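You operate a simulated robot arm through the tools that you are given. There is no shell and no other tool. Be economical: measure what you need, move in short steps, check, and stop when the job is done.

You are at the controls of a simulated two-armed robot. One attempt, no reset.

JOB
Wipe up the spill on the top of the long processor with the rag and put it back.

Only the result counts: the job must be done as asked and must still hold three seconds after the hand-in. Knocking over, shifting, dropping, spilling or breaking anything else fails it.

ROBOT AND FRAMES
Two 6-joint arms with two-finger grippers on one trunk, on a base that drives. Base frame: it is fixed to the floor where the robot stands at the start and does not move with it; the origin is under the middle of the robot, x ahead of it, y to its left, z up. Readings come in mm, degrees, newtons and seconds.
The left shoulder is at the start at [30, 178, 1138], the right one opposite. With the tool pointing down near the work surface each hand reaches from about 400 to 840 mm from the robot's upright axis, wherever it stands, measured 20 degrees to its own side. Payload 2.54 kg a hand.
The TCP of each hand is the grasp point between the finger pads, 30 mm short of the fingertips. In the tool frame z runs along the fingers and y along their closing line. The gripper opens to 116 mm. The gripper's body begins 95 mm behind the TCP.
Orientation is told as [roll, pitch, yaw] about the base's x, y, z axes, in that order, counted from this pose: with the fingers straight down and closing along the base's y, the tool's x points along the base's -x, its y along +y and its z along -z.

CONTROLS
- The arms move only by the tool drive_tool. It takes "left_plan", "right_plan" or both (then of equal length, played together; a hand with none holds still); each is a list of rows, each an object (a shift or turn left out is 0, a gripper value left out holds the last) with "hand": the gripper command, from -1 (fully open) to 1 (shut), values between in proportion; "linear": the shift along the tool's x, y, z in cm, a list of three; "rot": the turn, a rotation vector about the tool's x, y, z in degrees, a list of three. In form: [{"hand": hand, "linear": [tx, ty, tz], "rot": [ax, ay, az]}, ...]. A call has 1 to 20 rows; each row is the pose to reach, as a shift and turn from the pose commanded when the call began, along the tool's axes at that moment. Each row takes 0.2 s and may step no farther than 50 mm and 8.6 degrees from the row before; otherwise, or with a gripper value out of range, the whole call is refused. A pose out of reach is approached as far as the arm can. The call stops where the force on the tool passes 40 N (or 10 N more than at its start, if that is more) or the arm is blocked; 0.2 s more then pass. The fingers move at their own pace (about 153 mm/s each) and stop on an object; they squeeze with about 29 N. The grip force told is the motor's: it shows also when the fingers shut on nothing. Time passes only in rows, and 0.2 s behind the last, so rows that repeat a pose let the fingers close. The reply holds the time, the measured pose of the TCP, the force on the tool along the base axes, the opening and the grip force, in the units named above and with some noise, with the torque about the TCP (base axes, N m) and any sound that the robot's microphone picked up, and new pictures: "pictures" is both (left out), scene, wrist or none (wrist: the cameras of the hands that moved).
- Cameras (640 x 400 px; columns grow to the right, rows downward): "scene" is now at [35.5, -44.8, 1863.7]; the picture's right is [-0.55, -0.83, 0.00], its down [-0.61, 0.41, -0.68] and it looks along [0.56, -0.38, -0.73] (base axes); focal length 272 px, centre (320, 200). "left" rides on the left gripper at [69, 15, -122] in its tool frame; the picture's right is [-0.21, 0.98, 0.00], its down [-0.83, -0.18, -0.53] and it looks along [-0.52, -0.11, 0.85] (tool axes); focal length 251 px, centre (320, 200). "right" rides on the right gripper at [69, -15, -122] in its tool frame; the picture's right is [0.21, 0.98, 0.00], its down [-0.83, 0.18, -0.53] and it looks along [-0.52, 0.11, 0.85] (tool axes); focal length 251 px, centre (320, 200). There is no depth. A picture from a camera that has moved, and an enlarged one, comes with that camera's place and axes in the base frame and with its lens.
- raise_lower(by): slides the trunk up (or, below 0, down) by that many mm; the arms and the scene camera ride with it, the base frame stays. It gives what a move gives, with no picture.
- roll_base(legs): drives the robot by 1 to 6 legs, each [ahead, left, turn to the left] in mm, mm and degrees, along the robot's own axes; the way and the turn of a leg run together, so that a leg with both is an arc; at most 1500 mm and 180 degrees a leg. The arms and the cameras ride along, it lands a little off, and it stops where it bumps. It gives what a move gives, and a new picture of the scene camera.
- aim_head(pan, tilt): turns the head with the scene camera to pan (to the left, within 143 degrees either way) and tilt (down, from -29 to 69), counted from straight ahead of the robot. It gives what a move gives, and a new picture of the scene camera.
- zoom(camera, box): a new picture of the part [left, top, right, bottom] of that camera's present view, enlarged. The clock stands still meanwhile.
- hand_in(): hands the job in; it is judged then, once.

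Work in short steps. Places have to be worked out from the pictures, the camera data and where the tool is seen: move nearer, look again, correct. Check each grasp and each placing, and mend what went wrong. You have 120 turns and 260 pictures in all, those below and enlarged ones among them. Open the grippers and draw the arms clear of the work before you hand the job in, unless the task says otherwise; then end with one line.

The tools are called after "Request:" as name(argument=value, ...) on one line, values as JSON. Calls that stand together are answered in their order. drive_tool: Moves the arms, as the interface text tells. Its arguments: {"type":"object","properties":{"left_plan":{"type":"array"},"right_plan":{"type":"array"},"pictures":{"type":"string","enum":["both","scene","wrist","none"]}},"required":[]} The other tools are called the same way: raise_lower (by) slides the trunk up or down; roll_base (legs) drives the base; aim_head (pan, tilt) turns the head that bears the scene camera; zoom (camera, box) takes an enlarged picture of a part of a camera's view; hand_in () hands the job in.

At the start:

```text
time: 0.0
left_tool_pos: [532.8, -51.1, 1247.0]
left_orientation: [0.0, -0.1, 0.0]
left_force: [-0.5, 0.6, -0.6]
left_torque: [0.02, 0.01, 0.01]
left_opening: 115.8
left_grip_force: 0.1
right_tool_pos: [308.8, -404.2, 1287.0]
right_orientation: [0.1, -0.1, -0.1]
right_force: [0.1, -0.6, 0.3]
right_torque: [-0.01, 0.01, 0.03]
right_opening: 115.8
right_grip_force: 0.1
trunk travel left (down, up): [-350.0, 190.0]
robot x, y, heading: [-0.9, -2.8, -0.0]
head pan, tilt: [-33.7, 47.3]
```

scene: 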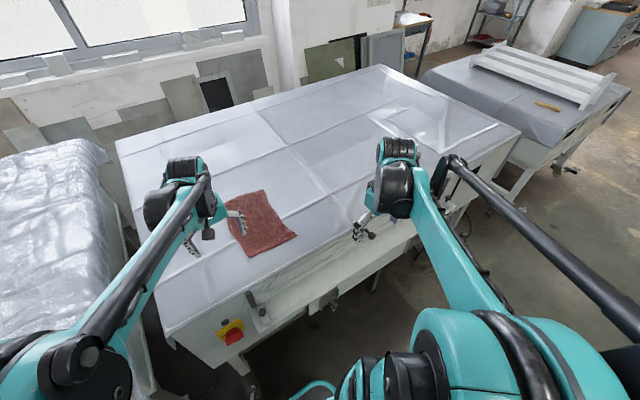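
right: 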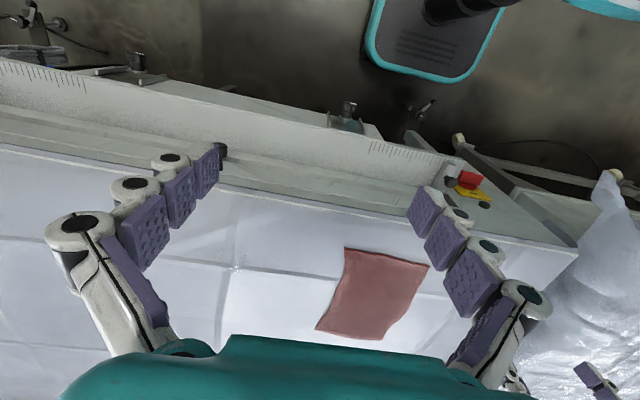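
left: 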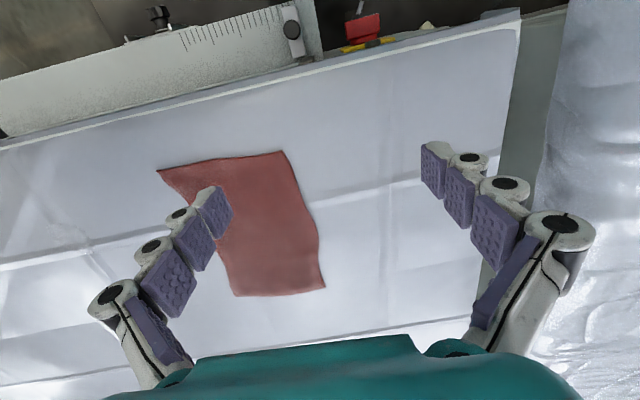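

The rag lies on the table-like machine ahead; the spill isn't obvious yet. I'll enlarge the scene to find it.

Request:
zoom(camera="scene", box=[100, 60, 340, 210])

Request:
zoom(camera="scene", box=[300, 60, 540, 210])

Request:
zoom(camera="scene", box=[150, 170, 390, 320])

```text
2.67 times, centred on (220, 135) of scene
camera zoom: at [35.5, -44.8, 1863.7], right [-0.55, -0.83, 0.0], down [-0.61, 0.41, -0.68], along [0.56, -0.38, -0.73], focal length 724 px, centre (587, 373)
```

zoom: 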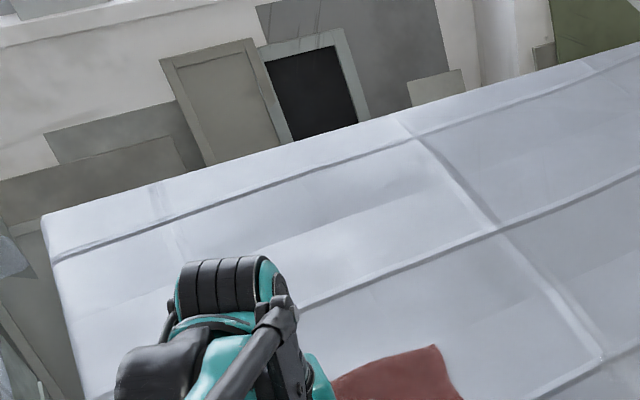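

```text
2.67 times, centred on (420, 135) of scene
camera zoom: at [35.5, -44.8, 1863.7], right [-0.55, -0.83, 0.0], down [-0.61, 0.41, -0.68], along [0.56, -0.38, -0.73], focal length 724 px, centre (53, 373)
```

zoom: 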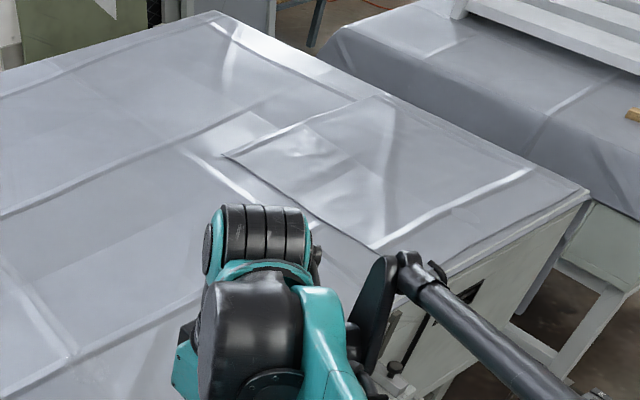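

```text
2.67 times, centred on (270, 245) of scene
camera zoom: at [35.5, -44.8, 1863.7], right [-0.55, -0.83, 0.0], down [-0.61, 0.41, -0.68], along [0.56, -0.38, -0.73], focal length 724 px, centre (453, 80)
```

zoom: 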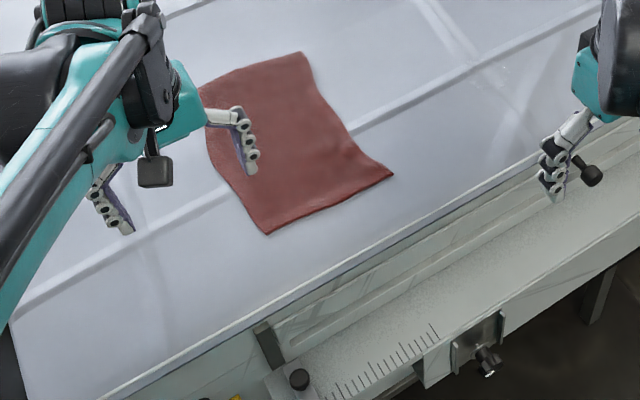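

There are faint specks near scene (335,198). I'll check there in more detail, also in the right wrist view.

Request:
zoom(camera="scene", box=[290, 165, 370, 215])

Request:
zoom(camera="right", box=[140, 190, 340, 315])

Request:
zoom(camera="left", box=[0, 180, 160, 280])

Request:
zoom(camera="right", box=[0, 130, 240, 280])

```text
8.00 times, centred on (330, 190) of scene
camera zoom: at [35.5, -44.8, 1863.7], right [-0.55, -0.83, 0.0], down [-0.61, 0.41, -0.68], along [0.56, -0.38, -0.73], focal length 2173 px, centre (240, 280)
```

zoom: 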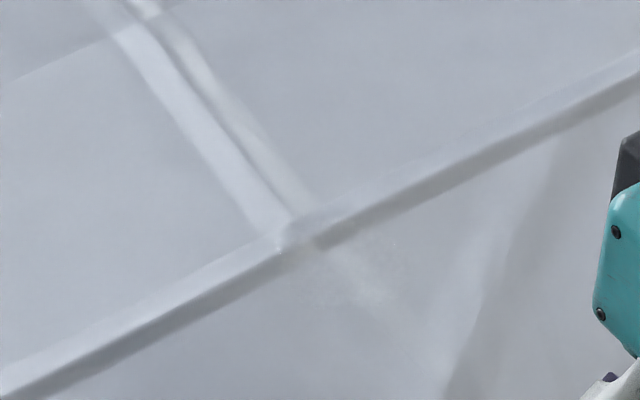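

```text
3.20 times, centred on (240, 252) of right
camera zoom: at [239.6, -419.7, 1409.1], right [-0.21, 0.98, 0.0], down [0.83, 0.18, 0.53], along [0.52, 0.11, -0.85], focal length 805 px, centre (576, 32)
```

zoom: 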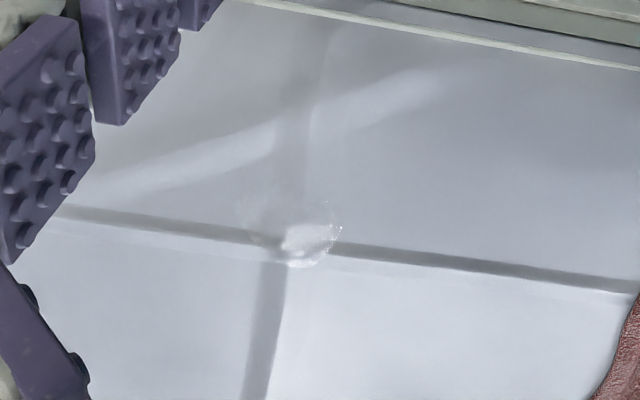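

```text
4.00 times, centred on (80, 230) of left
camera zoom: at [462.9, -34.8, 1370.0], right [0.21, 0.98, 0.0], down [0.83, -0.18, 0.53], along [0.52, -0.11, -0.85], focal length 1006 px, centre (1280, 80)
```

zoom: 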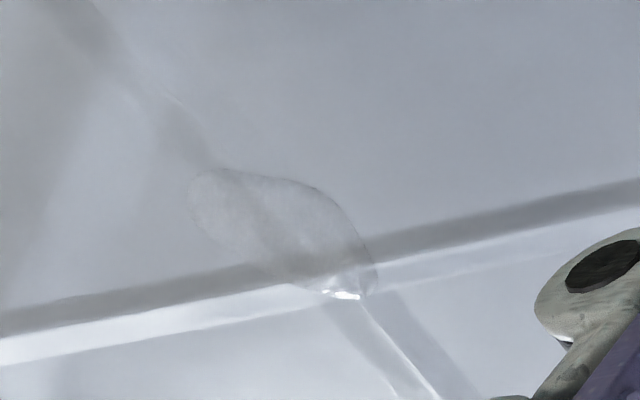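

```text
2.67 times, centred on (120, 205) of right
camera zoom: at [239.6, -419.7, 1409.1], right [-0.21, 0.98, 0.0], down [0.83, 0.18, 0.53], along [0.52, 0.11, -0.85], focal length 670 px, centre (853, 187)
```

zoom: 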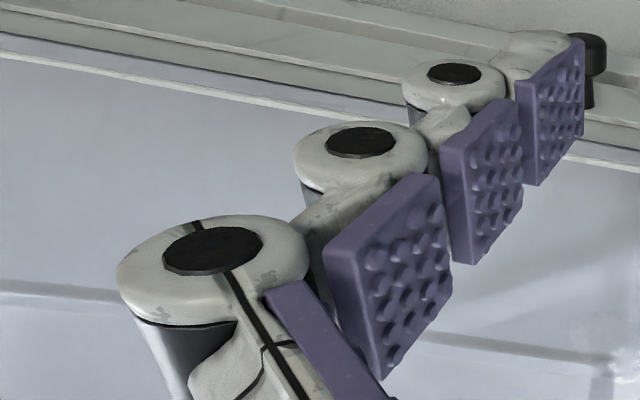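

The spill is a clear puddle about 80×50 mm centred near (655, -520), with the table top at z≈1033. The rag, about 290×190 mm, is centred near (723, -205). I'll move the left arm out of the way first.

Request:
drive_tool(left_plan=[{"linear": [0, 5, 0]}, {"linear": [0, 10, 0]}, {"linear": [0, 15, 0]}, {"linear": [0, 20, 0]}, {"linear": [0, 25, 0]}, {"linear": [0, 30, 0]}], pictures="scene")

```text
time: 1.4
left_tool_pos: [531.4, 249.8, 1248.3]
left_orientation: [-0.1, 0.0, 0.1]
left_force: [0.3, -0.9, -0.1]
left_torque: [-0.04, 0.01, -0.03]
left_opening: 116.2
left_grip_force: 0.0
right_tool_pos: [309.6, -402.5, 1287.3]
right_orientation: [-0.1, -0.1, -0.1]
right_force: [0.6, -0.1, 0.3]
right_torque: [-0.06, 0.01, -0.01]
right_opening: 115.9
right_grip_force: 0.0
trunk travel left (down, up): [-350.0, 190.0]
robot x, y, heading: [0.1, 2.8, 0.0]
head pan, tilt: [-33.7, 47.3]
camera scene: at [35.6, -42.1, 1863.8], right [-0.55, -0.83, 0.0], down [-0.61, 0.41, -0.68], along [0.56, -0.38, -0.73], focal length 272 px, centre (320, 200)
```

scene: 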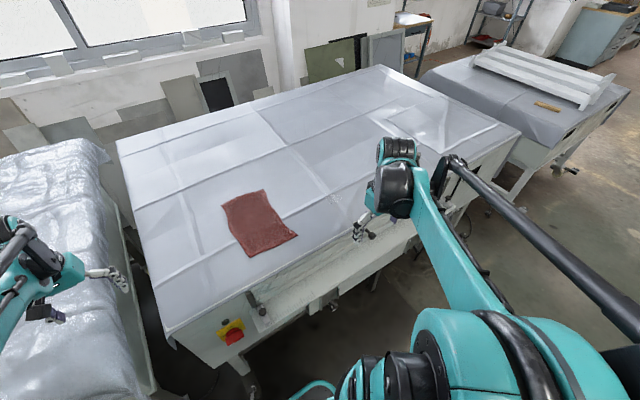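

The left arm is clear. Next I'll shift the base right by 220 mm so the rag and spill are both well within the right hand's reach.

Request:
roll_base(legs=[[0, -220, 0]])

```text
time: 3.1
left_tool_pos: [531.6, 25.3, 1249.0]
left_orientation: [0.0, -0.1, -0.1]
left_force: [-0.2, 0.0, -0.2]
left_torque: [0.06, 0.01, 0.0]
left_opening: 115.9
left_grip_force: 0.0
right_tool_pos: [310.0, -626.1, 1287.5]
right_orientation: [0.0, 0.0, -0.1]
right_force: [-0.1, 0.2, 0.0]
right_torque: [0.03, 0.01, 0.0]
right_opening: 116.2
right_grip_force: 0.0
trunk travel left (down, up): [-350.0, 190.0]
robot x, y, heading: [-1.7, -223.3, -0.1]
head pan, tilt: [-33.7, 47.3]
camera scene: at [35.5, -267.1, 1863.7], right [-0.55, -0.83, 0.0], down [-0.61, 0.41, -0.68], along [0.56, -0.38, -0.73], focal length 272 px, centre (320, 200)
```

scene: 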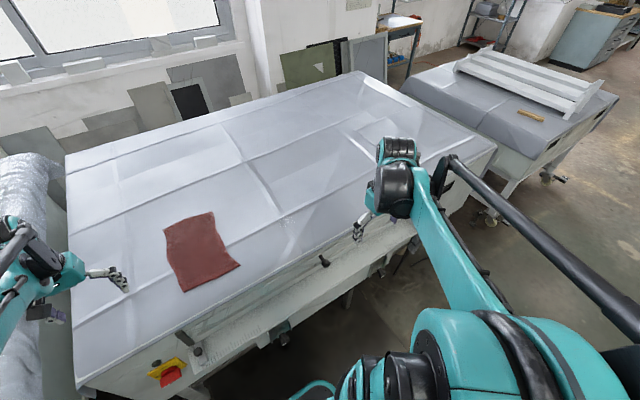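

I'm bringing the right hand over the rag at a safe height for a close look.

Request:
drive_tool(right_plan=[{"linear": [-3.25, 3.05, 0.89]}, {"linear": [-6.5, 6.1, 1.78]}, {"linear": [-9.75, 9.15, 2.67]}, {"linear": [-13, 12.2, 3.56]}, {"linear": [-16.25, 15.25, 4.45]}, {"linear": [-19.5, 18.3, 5.34]}, {"linear": [-22.75, 21.35, 6.23]}, {"linear": [-26, 24.4, 7.12]}, {"linear": [-29.25, 27.45, 8.01]}, {"linear": [-32.5, 30.5, 8.9]}, {"linear": [-35.75, 33.55, 9.79]}, {"linear": [-39, 36.6, 10.7]}])

```text
time: 5.7
left_tool_pos: [534.0, 26.8, 1247.5]
left_orientation: [0.0, 0.1, 0.0]
left_force: [0.3, -0.3, -0.6]
left_torque: [-0.04, 0.03, 0.0]
left_opening: 116.1
left_grip_force: 0.2
right_tool_pos: [701.6, -256.0, 1179.8]
right_orientation: [-0.1, 0.1, 0.1]
right_force: [1.1, 0.3, -0.6]
right_torque: [-0.02, 0.04, -0.01]
right_opening: 116.0
right_grip_force: 0.0
trunk travel left (down, up): [-350.0, 190.0]
robot x, y, heading: [0.2, -223.1, 0.1]
head pan, tilt: [-33.7, 47.3]
camera scene: at [38.2, -265.0, 1863.7], right [-0.55, -0.83, 0.0], down [-0.61, 0.41, -0.68], along [0.56, -0.38, -0.73], focal length 272 px, centre (320, 200)
camera right: at [632.5, -271.4, 1302.0], right [-0.21, 0.98, 0.0], down [0.83, 0.18, 0.53], along [0.52, 0.11, -0.85], focal length 251 px, centre (320, 200)
```

scene: 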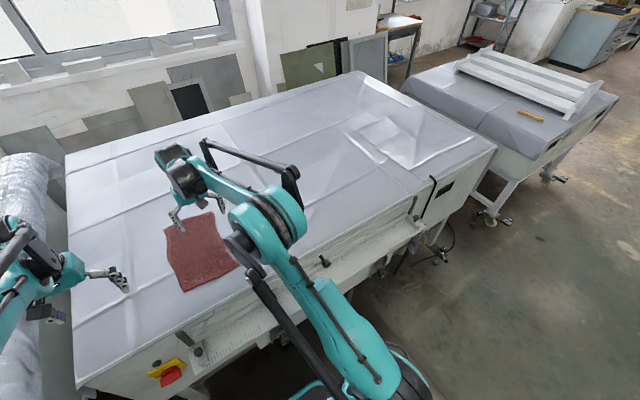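
right: 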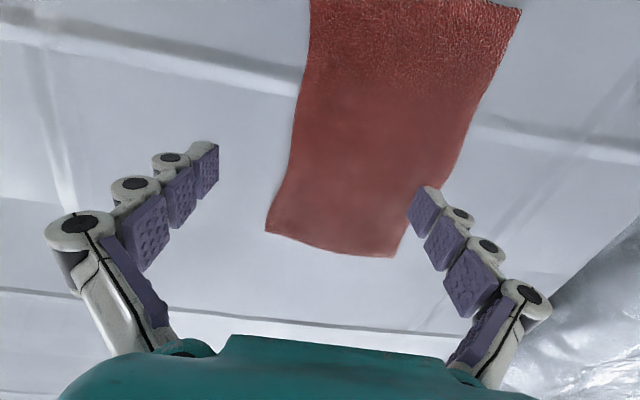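

The rag spans x 570–868, y −300…−110. I'll zoom in to see its thickness and texture before grasping.

Request:
zoom(camera="right", box=[240, 140, 440, 265])

Request:
zoom(camera="scene", box=[150, 190, 270, 300])

```text
3.20 times, centred on (340, 202) of right
camera zoom: at [632.5, -271.4, 1302.0], right [-0.21, 0.98, 0.0], down [0.83, 0.18, 0.53], along [0.52, 0.11, -0.85], focal length 805 px, centre (256, 192)
```

zoom: 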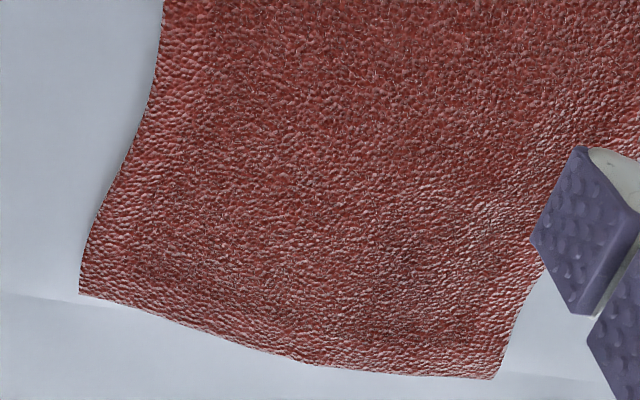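

```text
3.64 times, centred on (210, 245) of scene
camera zoom: at [38.2, -265.0, 1863.7], right [-0.55, -0.83, 0.0], down [-0.61, 0.41, -0.68], along [0.56, -0.38, -0.73], focal length 988 px, centre (720, 36)
```

zoom: 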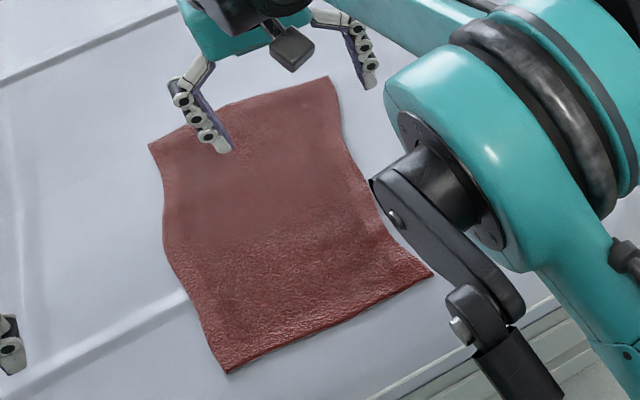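

It looks like thin soft cloth. I'll centre over it with the fingers about 70 mm apart and descend to just above the surface.

Request:
drive_tool(right_plan=[{"hand": -0.2, "linear": [-0.9, 2.5, 1]}, {"hand": -0.2, "linear": [-1.8, 5.1, 4]}, {"hand": -0.2, "linear": [-1.8, 5.1, 7]}, {"hand": -0.2, "linear": [-1.8, 5.1, 9]}, {"hand": -0.2, "linear": [-1.8, 5.1, 10.2]}, {"hand": -0.2, "linear": [-1.8, 5.1, 10.8]}], pictures="wrist")

```text
time: 7.1
left_tool_pos: [531.1, 25.9, 1249.1]
left_orientation: [0.0, 0.0, 0.1]
left_force: [-0.1, -0.8, 0.7]
left_torque: [0.01, 0.01, -0.02]
left_opening: 116.1
left_grip_force: 0.0
right_tool_pos: [716.9, -208.6, 1072.8]
right_orientation: [0.0, 0.1, -0.1]
right_force: [-0.1, 0.2, 0.1]
right_torque: [0.01, 0.02, 0.01]
right_opening: 69.6
right_grip_force: 0.1
trunk travel left (down, up): [-350.0, 190.0]
robot x, y, heading: [0.8, -224.7, 0.3]
head pan, tilt: [-33.7, 47.3]
camera right: at [647.6, -225.1, 1193.9], right [-0.21, 0.98, 0.0], down [0.83, 0.18, 0.53], along [0.52, 0.11, -0.85], focal length 251 px, centre (320, 200)
```

right: 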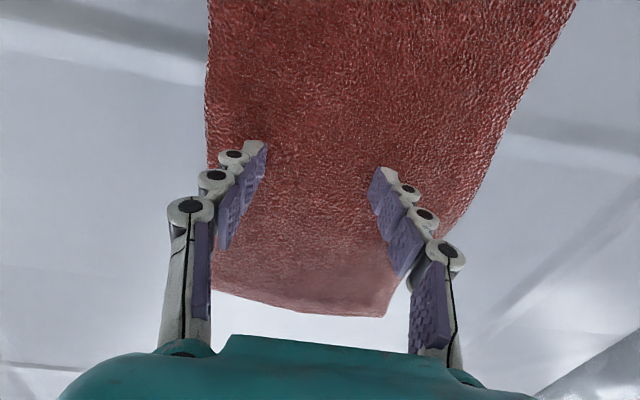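

Tips are about 8 mm above the surface. I'll lower in small steps until I feel contact.

Request:
drive_tool(right_plan=[{"linear": [0, 0, 0.4]}, {"linear": [0, 0, 0.8]}], pictures="none")

Request:
drive_tool(right_plan=[{"linear": [0, 0, 0.2]}, {"linear": [0, 0, 0.2]}], pictures="wrist")

```text
time: 7.7
left_tool_pos: [529.9, 25.7, 1250.9]
left_orientation: [-0.1, -0.1, 0.1]
left_force: [0.1, 0.3, 0.2]
left_torque: [0.02, -0.06, 0.0]
left_opening: 115.9
left_grip_force: 0.1
right_tool_pos: [715.6, -209.3, 1065.7]
right_orientation: [0.0, -0.1, -0.1]
right_force: [3.3, 0.5, 10.7]
right_torque: [0.1, -0.08, -0.02]
right_opening: 70.5
right_grip_force: 1.1
trunk travel left (down, up): [-350.0, 190.0]
robot x, y, heading: [-1.1, -223.0, 0.0]
head pan, tilt: [-33.7, 47.3]
```

```text
time: 8.3
left_tool_pos: [531.4, 26.0, 1249.1]
left_orientation: [0.0, 0.0, 0.0]
left_force: [0.9, -0.4, 0.2]
left_torque: [0.0, 0.03, 0.02]
left_opening: 116.0
left_grip_force: 0.2
right_tool_pos: [715.9, -209.1, 1062.1]
right_orientation: [0.0, 0.0, 0.0]
right_force: [0.3, 0.5, 14.5]
right_torque: [0.01, -0.02, 0.01]
right_opening: 64.6
right_grip_force: 9.8
trunk travel left (down, up): [-350.0, 190.0]
robot x, y, heading: [-1.4, -221.9, 0.0]
head pan, tilt: [-33.7, 47.3]
camera right: at [646.5, -225.2, 1184.0], right [-0.21, 0.98, 0.0], down [0.83, 0.18, 0.53], along [0.52, 0.11, -0.85], focal length 251 px, centre (320, 200)
```

right: 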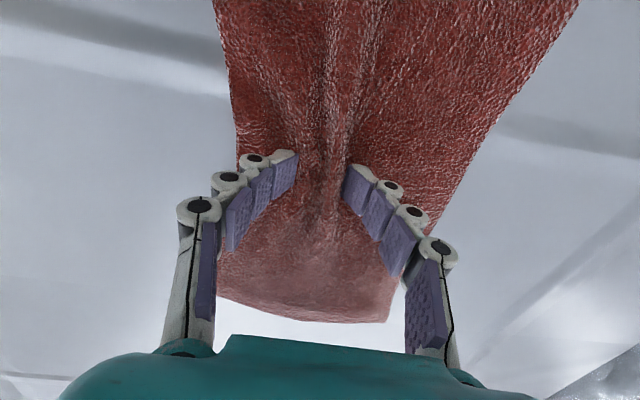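

Contact is around 14 N and the cloth is already bunching between the tips. Closing the gripper now.

Request:
drive_tool(right_plan=[{"hand": 0.3, "linear": [0, 0, 0]}, {"hand": 0.7, "linear": [0, 0, 0]}, {"hand": 1, "linear": [0, 0, 0]}, {"hand": 1, "linear": [0, 0, 0]}, {"hand": 1, "linear": [0, 0, 0]}], pictures="wrist")

```text
time: 8.9
left_tool_pos: [527.4, 26.7, 1251.3]
left_orientation: [0.1, -0.2, 0.1]
left_force: [-0.7, 0.0, 0.6]
left_torque: [0.02, -0.01, 0.01]
left_opening: 115.7
left_grip_force: 0.1
right_tool_pos: [713.9, -209.3, 1069.6]
right_orientation: [0.0, -0.3, -0.1]
right_force: [8.0, 1.7, 48.5]
right_torque: [-0.23, -0.21, 0.05]
right_opening: 6.6
right_grip_force: 28.9
trunk travel left (down, up): [-350.0, 190.0]
robot x, y, heading: [0.2, -219.8, 0.3]
head pan, tilt: [-33.7, 47.3]
stopped in row 2 (right hand): the force on the tool passed its limit at 44 N (the readings are from after the stop); the commanded pose is now the measured one
camera right: at [644.3, -225.3, 1190.6], right [-0.22, 0.98, 0.0], down [0.82, 0.18, 0.54], along [0.53, 0.12, -0.84], focal length 251 px, centre (320, 200)
```

right: 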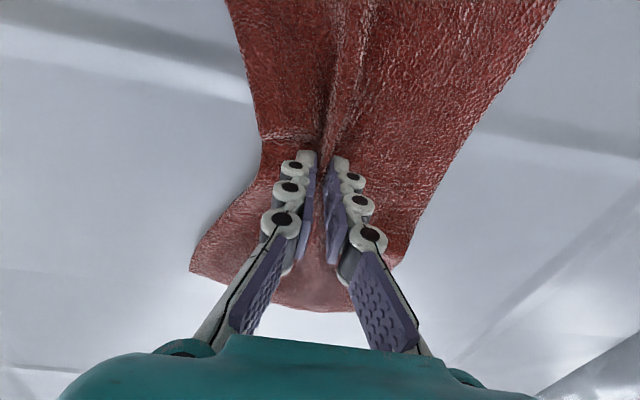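

The fingers closed on a fold, opening 6.6 mm. I'll hold shut and lift slightly to confirm the grip.

Request:
drive_tool(right_plan=[{"hand": 1, "linear": [0, 0, -0.6]}, {"hand": 1, "linear": [0, 0, -1]}, {"hand": 1, "linear": [0, 0, -2]}, {"hand": 1, "linear": [0, 0, -4]}, {"hand": 1, "linear": [0, 0, -6]}])

```text
time: 10.1
left_tool_pos: [531.1, 26.8, 1250.8]
left_orientation: [0.0, 0.0, 0.1]
left_force: [-0.9, 0.5, -0.4]
left_torque: [-0.02, 0.01, -0.02]
left_opening: 115.8
left_grip_force: 0.1
right_tool_pos: [716.5, -210.3, 1124.1]
right_orientation: [0.0, -0.2, 0.0]
right_force: [0.4, -0.9, 0.8]
right_torque: [-0.02, 0.01, 0.02]
right_opening: 6.6
right_grip_force: 28.8
trunk travel left (down, up): [-350.0, 190.0]
robot x, y, heading: [-2.4, -220.2, -0.2]
head pan, tilt: [-33.7, 47.3]
camera scene: at [34.9, -266.7, 1863.7], right [-0.55, -0.83, 0.0], down [-0.61, 0.41, -0.68], along [0.57, -0.38, -0.73], focal length 272 px, centre (320, 200)
camera right: at [646.4, -225.2, 1246.9], right [-0.21, 0.98, 0.0], down [0.83, 0.18, 0.53], along [0.52, 0.11, -0.85], focal length 251 px, centre (320, 200)
```

scene: 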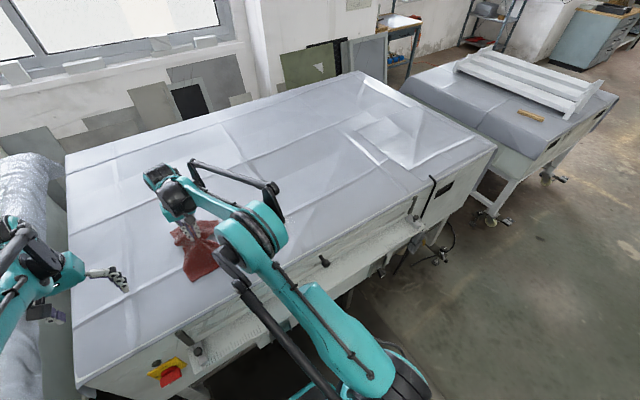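
right: 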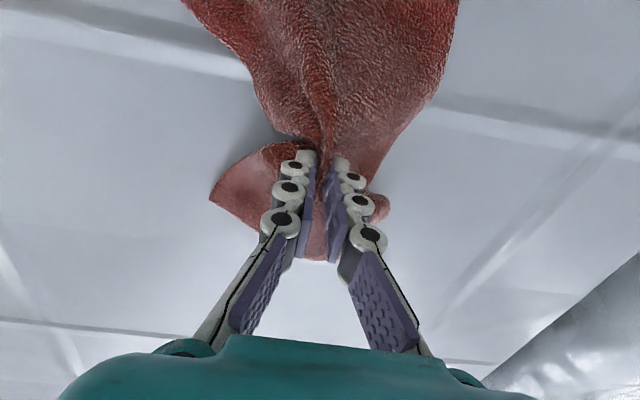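

The rag is held securely. I'll lift it higher and carry it over the spill.

Request:
drive_tool(right_plan=[{"hand": 1, "linear": [0, 0, -4]}, {"hand": 1, "linear": [0, 0, -8]}, {"hand": 1, "linear": [0, 0, -10]}, {"hand": 1, "linear": [0.9, -4.5, -10]}, {"hand": 1, "linear": [1.8, -9, -10]}, {"hand": 1, "linear": [2.7, -13.5, -10]}, {"hand": 1, "linear": [3.6, -18, -10]}, {"hand": 1, "linear": [4.5, -22.5, -10]}, {"hand": 1, "linear": [5.4, -27, -10]}, {"hand": 1, "linear": [6.1, -31, -10]}, {"hand": 1, "linear": [6.1, -31, -10]}])

```text
time: 12.5
left_tool_pos: [532.8, 26.8, 1248.8]
left_orientation: [-0.1, 0.0, -0.1]
left_force: [0.1, 0.1, -0.2]
left_torque: [-0.04, 0.02, -0.02]
left_opening: 116.2
left_grip_force: 0.0
right_tool_pos: [654.7, -519.8, 1222.6]
right_orientation: [-0.1, 0.0, 0.0]
right_force: [0.9, 0.6, -0.3]
right_torque: [-0.06, -0.03, -0.04]
right_opening: 7.0
right_grip_force: 28.8
trunk travel left (down, up): [-350.0, 190.0]
robot x, y, heading: [2.3, -223.4, 0.1]
head pan, tilt: [-33.7, 47.3]
camera scene: at [36.1, -265.4, 1863.7], right [-0.55, -0.83, 0.0], down [-0.61, 0.41, -0.68], along [0.56, -0.38, -0.73], focal length 272 px, centre (320, 200)
camera right: at [584.8, -535.5, 1345.3], right [-0.22, 0.98, 0.0], down [0.83, 0.18, 0.53], along [0.52, 0.11, -0.85], focal length 251 px, centre (320, 200)
```

scene: 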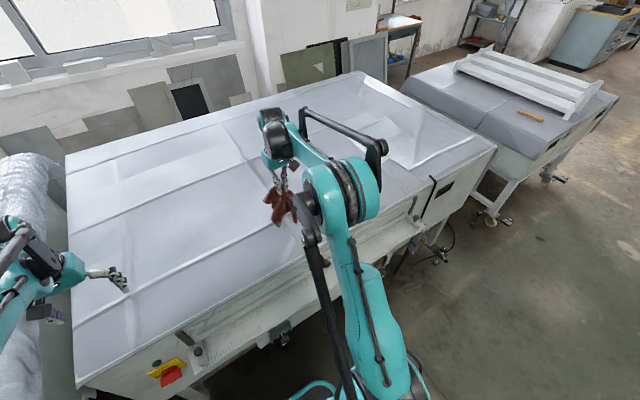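
right: 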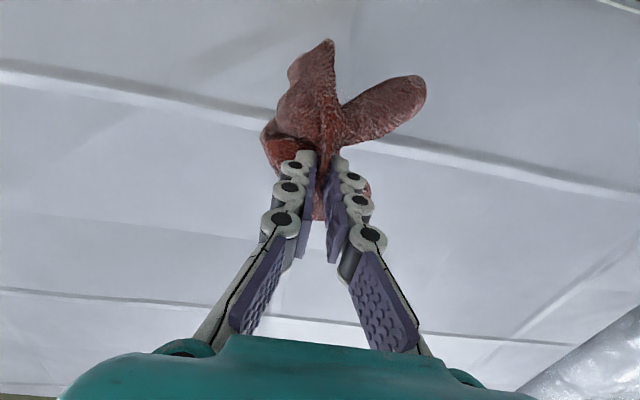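

The hanging rag is right over the spill's estimated position. Lowering it on.

Request:
drive_tool(right_plan=[{"hand": 1, "linear": [0, 0, 4]}, {"hand": 1, "linear": [0, 0, 8]}, {"hand": 1, "linear": [0, 0, 11]}, {"hand": 1, "linear": [0, 0, 13]}, {"hand": 1, "linear": [0, 0, 14.4]}, {"hand": 1, "linear": [0, 0, 14.8]}])

```text
time: 13.9
left_tool_pos: [531.6, 26.7, 1250.3]
left_orientation: [0.0, -0.1, -0.1]
left_force: [-0.1, -0.4, -0.9]
left_torque: [0.03, -0.02, -0.01]
left_opening: 115.9
left_grip_force: 0.0
right_tool_pos: [653.8, -518.9, 1075.9]
right_orientation: [-0.1, -0.1, 0.0]
right_force: [0.0, 0.0, 3.8]
right_torque: [0.02, 0.03, -0.04]
right_opening: 6.5
right_grip_force: 28.8
trunk travel left (down, up): [-350.0, 190.0]
robot x, y, heading: [1.9, -224.4, -0.3]
head pan, tilt: [-33.7, 47.3]
camera scene: at [35.3, -266.4, 1863.8], right [-0.55, -0.83, 0.0], down [-0.61, 0.41, -0.68], along [0.56, -0.38, -0.73], focal length 272 px, centre (320, 200)
camera right: at [585.8, -535.0, 1197.6], right [-0.21, 0.98, 0.0], down [0.83, 0.18, 0.53], along [0.52, 0.11, -0.85], focal length 251 px, centre (320, 200)
```

scene: 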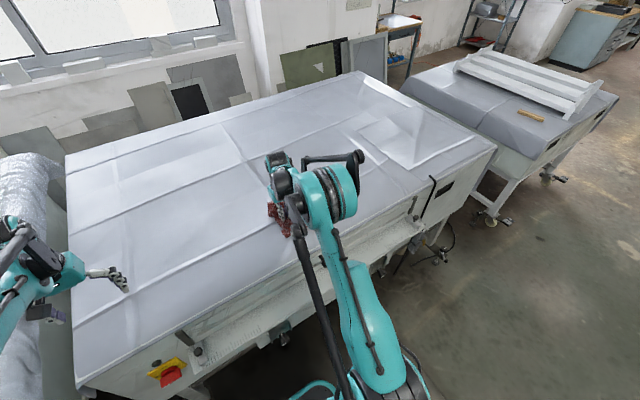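
right: 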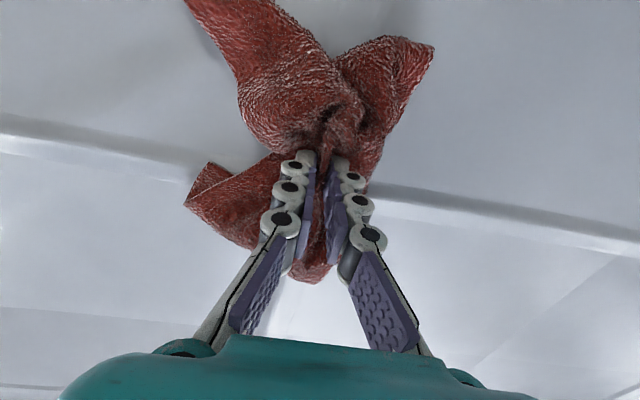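

Light contact at 3.8 N. I'll press about 6 mm more and rub in a raster covering the puddle with margin.

Request:
drive_tool(right_plan=[{"hand": 1, "linear": [0, 0, 0.6]}, {"hand": 1, "linear": [-2.5, 2.5, 0.6]}, {"hand": 1, "linear": [-4.5, 5, 0.6]}, {"hand": 1, "linear": [-4.5, 2, 0.6]}, {"hand": 1, "linear": [-4.5, -2, 0.6]}, {"hand": 1, "linear": [-4.5, -5, 0.6]}, {"hand": 1, "linear": [-2.2, -5, 0.6]}, {"hand": 1, "linear": [-2.2, -2, 0.6]}, {"hand": 1, "linear": [-2.2, 2, 0.6]}, {"hand": 1, "linear": [-2.2, 5, 0.6]}, {"hand": 1, "linear": [0, 5, 0.6]}, {"hand": 1, "linear": [0, 2, 0.6]}, {"hand": 1, "linear": [0, -2, 0.6]}, {"hand": 1, "linear": [0, -5, 0.6]}, {"hand": 1, "linear": [2.2, -5, 0.6]}, {"hand": 1, "linear": [2.2, -2, 0.6]}, {"hand": 1, "linear": [2.2, 2, 0.6]}, {"hand": 1, "linear": [2.2, 5, 0.6]}], pictures="wrist")

```text
time: 17.7
left_tool_pos: [531.2, 26.1, 1249.3]
left_orientation: [0.0, 0.0, 0.0]
left_force: [0.5, -0.4, 0.7]
left_torque: [-0.04, 0.01, 0.0]
left_opening: 116.0
left_grip_force: 0.0
right_tool_pos: [634.0, -469.4, 1073.1]
right_orientation: [0.0, -0.1, 0.0]
right_force: [0.6, -3.3, 6.2]
right_torque: [-0.03, 0.03, -0.05]
right_opening: 6.7
right_grip_force: 28.7
trunk travel left (down, up): [-350.0, 190.0]
robot x, y, heading: [2.3, -221.8, -0.1]
head pan, tilt: [-33.7, 47.3]
camera right: at [563.8, -484.4, 1194.3], right [-0.21, 0.98, 0.0], down [0.83, 0.18, 0.53], along [0.52, 0.11, -0.84], focal length 251 px, centre (320, 200)
```

right: 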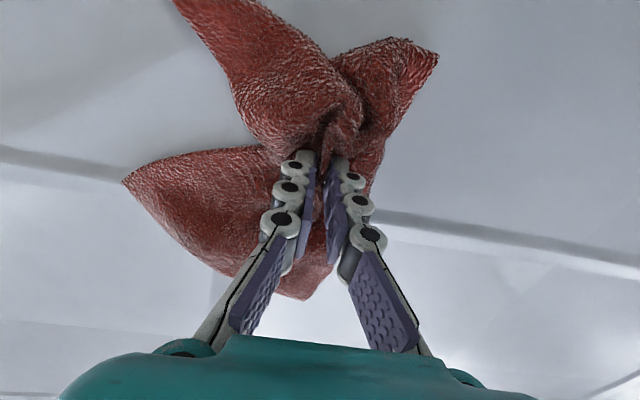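

Contact holds at about 6 N. I'll do a second raster in the crossing direction, slightly deeper, including the near edge.

Request:
drive_tool(right_plan=[{"hand": 1, "linear": [2.3, 0, 0.2]}, {"hand": 1, "linear": [2.3, -4, 0.2]}, {"hand": 1, "linear": [2.3, -7, 0.2]}, {"hand": 1, "linear": [2.3, -10, 0.2]}, {"hand": 1, "linear": [-1, -10, 0.2]}, {"hand": 1, "linear": [-4, -10, 0.2]}, {"hand": 1, "linear": [-7, -10, 0.2]}, {"hand": 1, "linear": [-7, -7.5, 0.2]}, {"hand": 1, "linear": [-4, -7.5, 0.2]}, {"hand": 1, "linear": [-1, -7.5, 0.2]}, {"hand": 1, "linear": [2, -7.5, 0.2]}, {"hand": 1, "linear": [2, -5, 0.2]}, {"hand": 1, "linear": [-1, -5, 0.2]}, {"hand": 1, "linear": [-4, -5, 0.2]}, {"hand": 1, "linear": [-7, -5, 0.2]}, {"hand": 1, "linear": [-7, -2.5, 0.2]}, {"hand": 1, "linear": [-4, -2.5, 0.2]}, {"hand": 1, "linear": [-1, -2.5, 0.2]}, {"hand": 1, "linear": [2, -2.5, 0.2]}, {"hand": 1, "linear": [2, 0, 0.2]}], pictures="none")

Request:
drive_tool(right_plan=[{"hand": 1, "linear": [0, 0, -4]}, {"hand": 1, "linear": [0, 0, -8]}, {"hand": 1, "linear": [0, 3, -12]}, {"hand": 1, "linear": [0, 7, -15]}, {"hand": 1, "linear": [0, 11, -15]}, {"hand": 1, "linear": [0, 15, -15]}, {"hand": 1, "linear": [0, 15, -15]}])

```text
time: 19.6
left_tool_pos: [530.5, 27.2, 1249.8]
left_orientation: [0.1, -0.1, 0.0]
left_force: [0.9, 0.0, -0.4]
left_torque: [-0.02, 0.04, 0.04]
left_opening: 115.9
left_grip_force: 0.1
right_tool_pos: [698.5, -546.5, 1071.4]
right_orientation: [-0.2, -0.4, -0.1]
right_force: [-4.3, -2.8, 24.1]
right_torque: [0.09, 0.24, 0.04]
right_opening: 6.6
right_grip_force: 29.2
trunk travel left (down, up): [-350.0, 190.0]
robot x, y, heading: [-1.1, -223.3, 0.2]
head pan, tilt: [-33.7, 47.3]
stopped in row 9 (right hand): the force on the tool passed its limit at 41 N (the readings are from after the stop); the commanded pose is now the measured one
```

```text
time: 21.1
left_tool_pos: [532.4, 24.7, 1249.6]
left_orientation: [0.1, 0.0, 0.0]
left_force: [-0.6, -1.1, -0.5]
left_torque: [0.03, 0.0, -0.01]
left_opening: 116.3
left_grip_force: 0.1
right_tool_pos: [702.4, -398.1, 1220.3]
right_orientation: [0.1, -0.4, 0.0]
right_force: [0.0, -0.7, 0.3]
right_torque: [0.05, 0.01, -0.03]
right_opening: 6.2
right_grip_force: 28.7
trunk travel left (down, up): [-350.0, 190.0]
robot x, y, heading: [1.6, -223.9, 0.1]
head pan, tilt: [-33.7, 47.3]
camera scene: at [35.7, -268.7, 1863.7], right [-0.55, -0.83, 0.0], down [-0.61, 0.41, -0.68], along [0.56, -0.38, -0.73], focal length 272 px, centre (320, 200)
camera right: at [632.5, -412.6, 1340.6], right [-0.21, 0.98, 0.0], down [0.82, 0.18, 0.54], along [0.53, 0.11, -0.84], focal length 251 px, centre (320, 200)
```

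scene: 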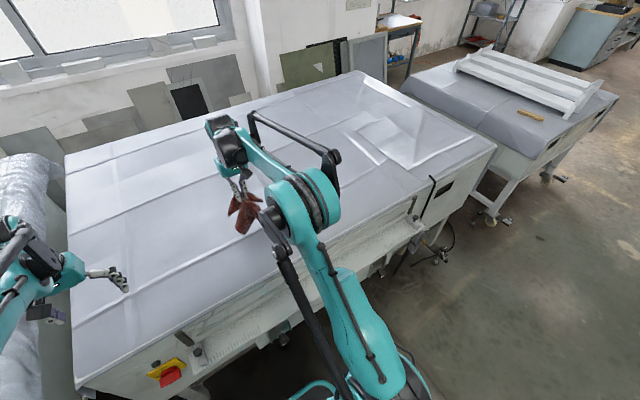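
right: 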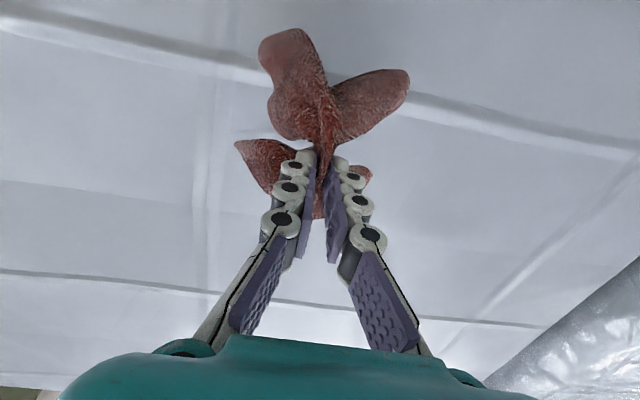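

Lifted off. Checking the spill area in both cameras: it should appear near (214,38) in the right view.

Request:
zoom(camera="right", box=[110, 0, 290, 112])

Request:
zoom(camera="scene", box=[230, 180, 330, 245])

```text
3.56 times, centred on (200, 56) of right
camera zoom: at [632.5, -412.6, 1340.6], right [-0.21, 0.98, 0.0], down [0.82, 0.18, 0.54], along [0.53, 0.11, -0.84], focal length 894 px, centre (747, 712)
```

zoom: 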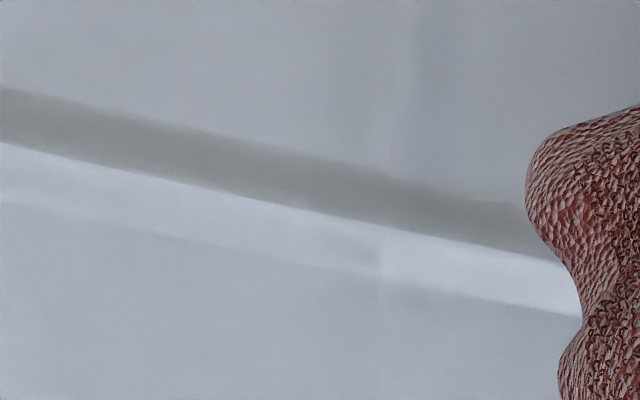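

```text
6.15 times, centred on (280, 212) of scene
camera zoom: at [35.7, -268.7, 1863.7], right [-0.55, -0.83, 0.0], down [-0.61, 0.41, -0.68], along [0.56, -0.38, -0.73], focal length 1672 px, centre (566, 123)
```

zoom: 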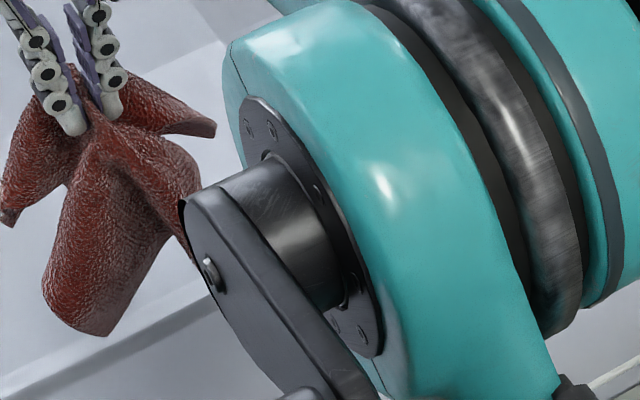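

The area looks clean, but I want the original angle where the puddle was visible. I'll back the hand toward that vantage.

Request:
drive_tool(right_plan=[{"hand": 1, "linear": [4.2, 0, -1]}, {"hand": 1, "linear": [8.4, 0, -2]}, {"hand": 1, "linear": [12.6, 0, -3]}, {"hand": 1, "linear": [16.8, 0, -4]}, {"hand": 1, "linear": [21, 0, -5]}, {"hand": 1, "linear": [25.2, 0, -6]}, {"hand": 1, "linear": [29.4, 0, -6.6]}, {"hand": 1, "linear": [33.6, 0, -6.6]}, {"hand": 1, "linear": [33.6, 0, -6.6]}])

Request:
zoom(camera="right", box=[100, 160, 340, 310])

```text
time: 23.1
left_tool_pos: [534.4, 25.9, 1248.3]
left_orientation: [0.0, 0.1, 0.0]
left_force: [-0.1, 0.4, -0.9]
left_torque: [0.02, 0.0, -0.01]
left_opening: 115.9
left_grip_force: 0.0
right_tool_pos: [365.5, -395.8, 1281.8]
right_orientation: [-0.1, -0.3, 0.0]
right_force: [0.5, -0.5, -0.3]
right_torque: [0.02, 0.02, -0.02]
right_opening: 6.5
right_grip_force: 29.1
trunk travel left (down, up): [-350.0, 190.0]
robot x, y, heading: [-1.1, -219.7, -0.1]
head pan, tilt: [-33.7, 47.3]
camera scene: at [37.6, -267.0, 1863.7], right [-0.55, -0.83, 0.0], down [-0.61, 0.41, -0.68], along [0.56, -0.38, -0.74], focal length 272 px, centre (320, 200)
camera right: at [295.0, -411.3, 1402.8], right [-0.21, 0.98, 0.0], down [0.82, 0.18, 0.54], along [0.53, 0.11, -0.84], focal length 251 px, centre (320, 200)
```

scene: 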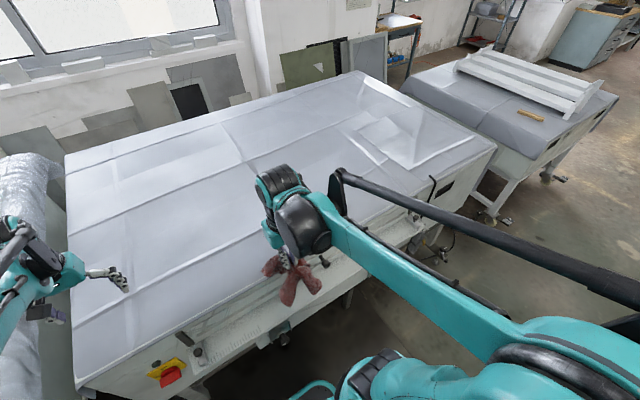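
right: 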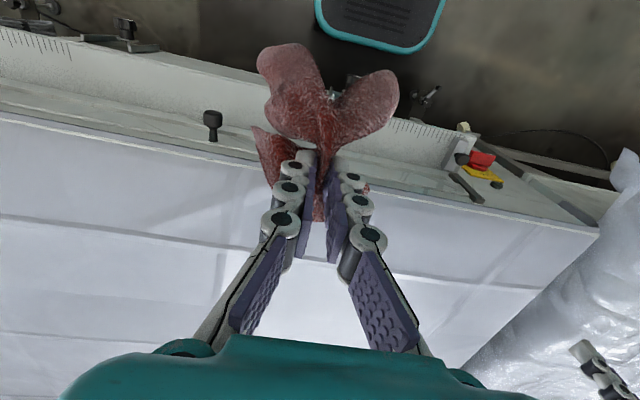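

```text
2.67 times, centred on (220, 235) of right
camera zoom: at [295.0, -411.3, 1402.8], right [-0.21, 0.98, 0.0], down [0.82, 0.18, 0.54], along [0.53, 0.11, -0.84], focal length 670 px, centre (587, 107)
```

zoom: 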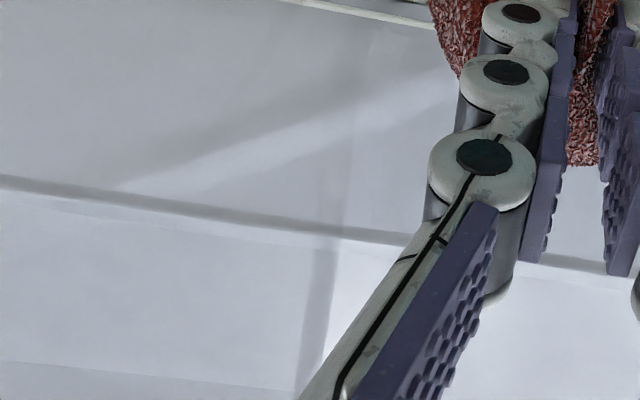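

The puddle is gone and the crease crossing is dry. Now I'll carry the rag back above its original centre at about (716, −209).

Request:
drive_tool(right_plan=[{"hand": 1, "linear": [-3.9, 2.1, 0.5]}, {"hand": 1, "linear": [-7.8, 4.2, 1]}, {"hand": 1, "linear": [-11.7, 6.3, 1.5]}, {"hand": 1, "linear": [-15.6, 8.4, 2]}, {"hand": 1, "linear": [-19.5, 10.5, 2.5]}, {"hand": 1, "linear": [-23.4, 12.6, 3]}, {"hand": 1, "linear": [-27.3, 14.7, 3.5]}, {"hand": 1, "linear": [-31.2, 16.8, 4]}, {"hand": 1, "linear": [-35.1, 18.7, 4.5]}, {"hand": 1, "linear": [-35.1, 18.7, 4.5]}])

```text
time: 25.4
left_tool_pos: [531.3, 24.9, 1249.1]
left_orientation: [0.0, 0.0, 0.1]
left_force: [0.9, -0.6, 0.4]
left_torque: [-0.01, -0.05, 0.02]
left_opening: 116.1
left_grip_force: 0.0
right_tool_pos: [714.4, -208.0, 1240.1]
right_orientation: [0.0, -0.5, 0.0]
right_force: [-0.1, -0.1, 0.5]
right_torque: [0.01, -0.05, -0.04]
right_opening: 6.4
right_grip_force: 29.2
trunk travel left (down, up): [-350.0, 190.0]
robot x, y, heading: [2.0, -221.8, 0.0]
head pan, tilt: [-33.7, 47.3]
camera scene: at [33.6, -267.9, 1863.8], right [-0.55, -0.83, 0.0], down [-0.61, 0.41, -0.68], along [0.57, -0.38, -0.73], focal length 272 px, centre (320, 200)
camera right: at [644.0, -223.7, 1361.3], right [-0.21, 0.98, 0.0], down [0.82, 0.18, 0.54], along [0.53, 0.11, -0.84], focal length 251 px, centre (320, 200)
```

scene: 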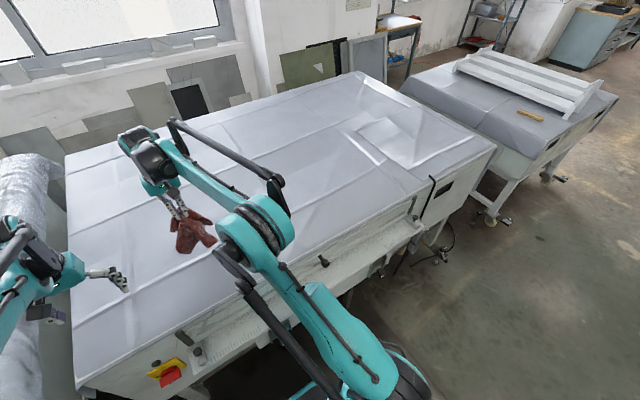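
right: 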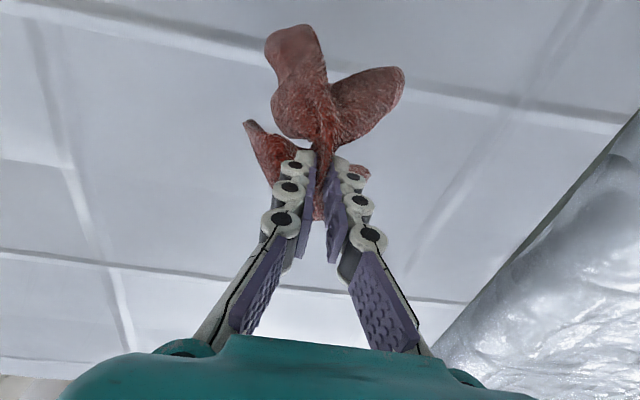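

Lowering the rag onto its original spot.

Request:
drive_tool(right_plan=[{"hand": 1, "linear": [0, 0, 4]}, {"hand": 1, "linear": [0, 0, 8]}, {"hand": 1, "linear": [0, 0, 11]}, {"hand": 1, "linear": [0, 0, 13.5]}, {"hand": 1, "linear": [0, 0, 15.5]}, {"hand": 1, "linear": [0, 0, 16.5]}], pictures="wrist")

```text
time: 26.8
left_tool_pos: [530.5, 25.6, 1250.7]
left_orientation: [0.0, -0.2, 0.0]
left_force: [-0.1, -0.1, 0.0]
left_torque: [-0.01, -0.02, 0.0]
left_opening: 116.0
left_grip_force: 0.1
right_tool_pos: [716.2, -208.6, 1076.1]
right_orientation: [0.0, -0.5, 0.0]
right_force: [7.8, 1.4, 21.6]
right_torque: [0.15, -0.2, -0.07]
right_opening: 6.9
right_grip_force: 29.4
trunk travel left (down, up): [-350.0, 190.0]
robot x, y, heading: [-0.1, -223.7, 0.1]
head pan, tilt: [-33.7, 47.3]
camera right: at [645.0, -224.0, 1197.8], right [-0.21, 0.98, 0.0], down [0.82, 0.18, 0.54], along [0.53, 0.11, -0.84], focal length 251 px, centre (320, 200)
```

right: 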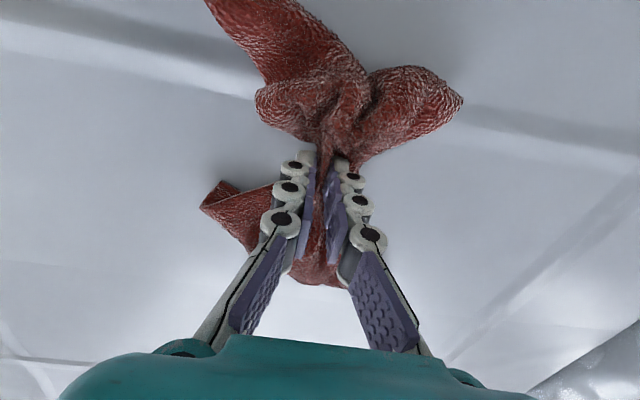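

It rests on the table with about 20 N of press. I'll open partway and rise gently, then check the rag.

Request:
drive_tool(right_plan=[{"hand": 0.8, "linear": [0, 0, -0.4]}, {"hand": 0.5, "linear": [0, 0, -0.6]}, {"hand": 0.4, "linear": [0, 0, -1.5]}, {"hand": 0.4, "linear": [0, 0, -3]}, {"hand": 0.4, "linear": [0, 0, -6]}, {"hand": 0.4, "linear": [0, 0, -10]}, {"hand": 0.4, "linear": [0, 0, -14]}])

```text
time: 28.4
left_tool_pos: [532.3, 25.1, 1249.5]
left_orientation: [0.0, 0.0, 0.0]
left_force: [-0.3, 0.9, 0.1]
left_torque: [-0.01, 0.0, -0.01]
left_opening: 116.2
left_grip_force: 0.1
right_tool_pos: [713.3, -207.4, 1215.5]
right_orientation: [-0.1, -0.3, 0.0]
right_force: [-0.3, 0.6, -0.4]
right_torque: [-0.01, -0.02, 0.03]
right_opening: 34.7
right_grip_force: 0.1
trunk travel left (down, up): [-350.0, 190.0]
robot x, y, heading: [2.9, -223.8, 0.2]
head pan, tilt: [-33.7, 47.3]
camera scene: at [34.9, -267.0, 1863.7], right [-0.55, -0.83, 0.0], down [-0.61, 0.41, -0.68], along [0.56, -0.38, -0.73], focal length 272 px, centre (320, 200)
camera right: at [643.4, -222.3, 1336.3], right [-0.21, 0.98, 0.0], down [0.82, 0.18, 0.54], along [0.53, 0.11, -0.84], focal length 251 px, centre (320, 200)
```

scene: 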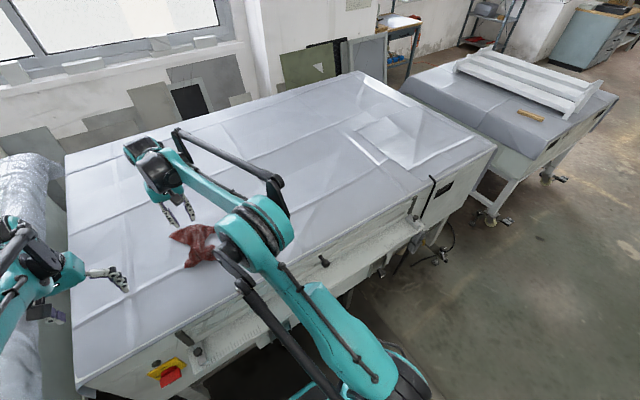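
right: 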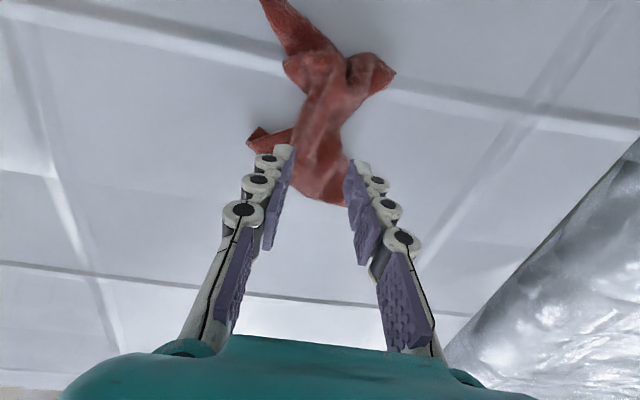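

The rag lies released with its centre near (710, −210), matching its original spot. I'll open fully and withdraw the right arm to its starting side.

Request:
drive_tool(right_plan=[{"hand": -1, "linear": [0, 0, -4]}, {"hand": -1, "linear": [3.6, -3.2, -6]}, {"hand": -1, "linear": [7, -6.6, -6]}, {"hand": -1, "linear": [10.5, -10, -6]}, {"hand": -1, "linear": [14, -13.4, -6]}, {"hand": -1, "linear": [17.5, -16.8, -6]}, {"hand": -1, "linear": [21, -20.2, -6]}, {"hand": -1, "linear": [24.5, -23.6, -6]}, {"hand": -1, "linear": [28, -27, -6]}, {"hand": -1, "linear": [31.5, -30.4, -6]}, {"hand": -1, "linear": [35, -33.8, -6]}, {"hand": -1, "linear": [38.5, -37.2, -6]}])

Request:
zoom(camera="scene", box=[150, 180, 320, 290])

Request:
zoom(camera="right", box=[220, 150, 460, 300])

```text
refused: row 2 steps farther than a row can; nothing moved
```

```text
3.64 times, centred on (235, 235) of scene
camera zoom: at [34.9, -267.0, 1863.7], right [-0.55, -0.83, 0.0], down [-0.61, 0.41, -0.68], along [0.56, -0.38, -0.73], focal length 988 px, centre (629, 73)
```

zoom: 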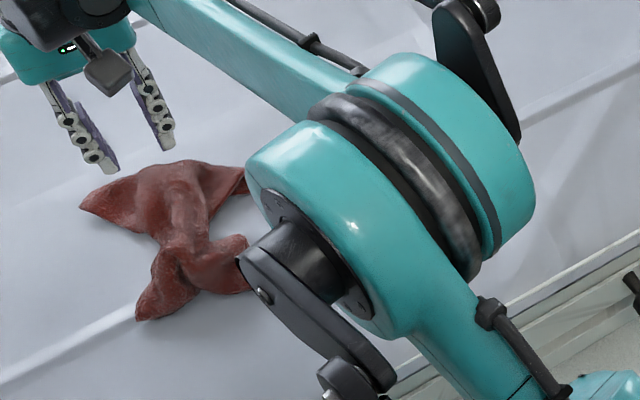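

```text
2.67 times, centred on (340, 225) of right
camera zoom: at [643.4, -222.3, 1336.3], right [-0.21, 0.98, 0.0], down [0.82, 0.18, 0.54], along [0.53, 0.11, -0.84], focal length 670 px, centre (267, 133)
```

zoom: 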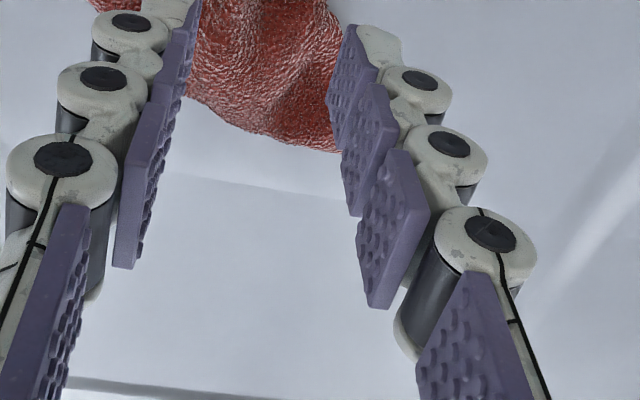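

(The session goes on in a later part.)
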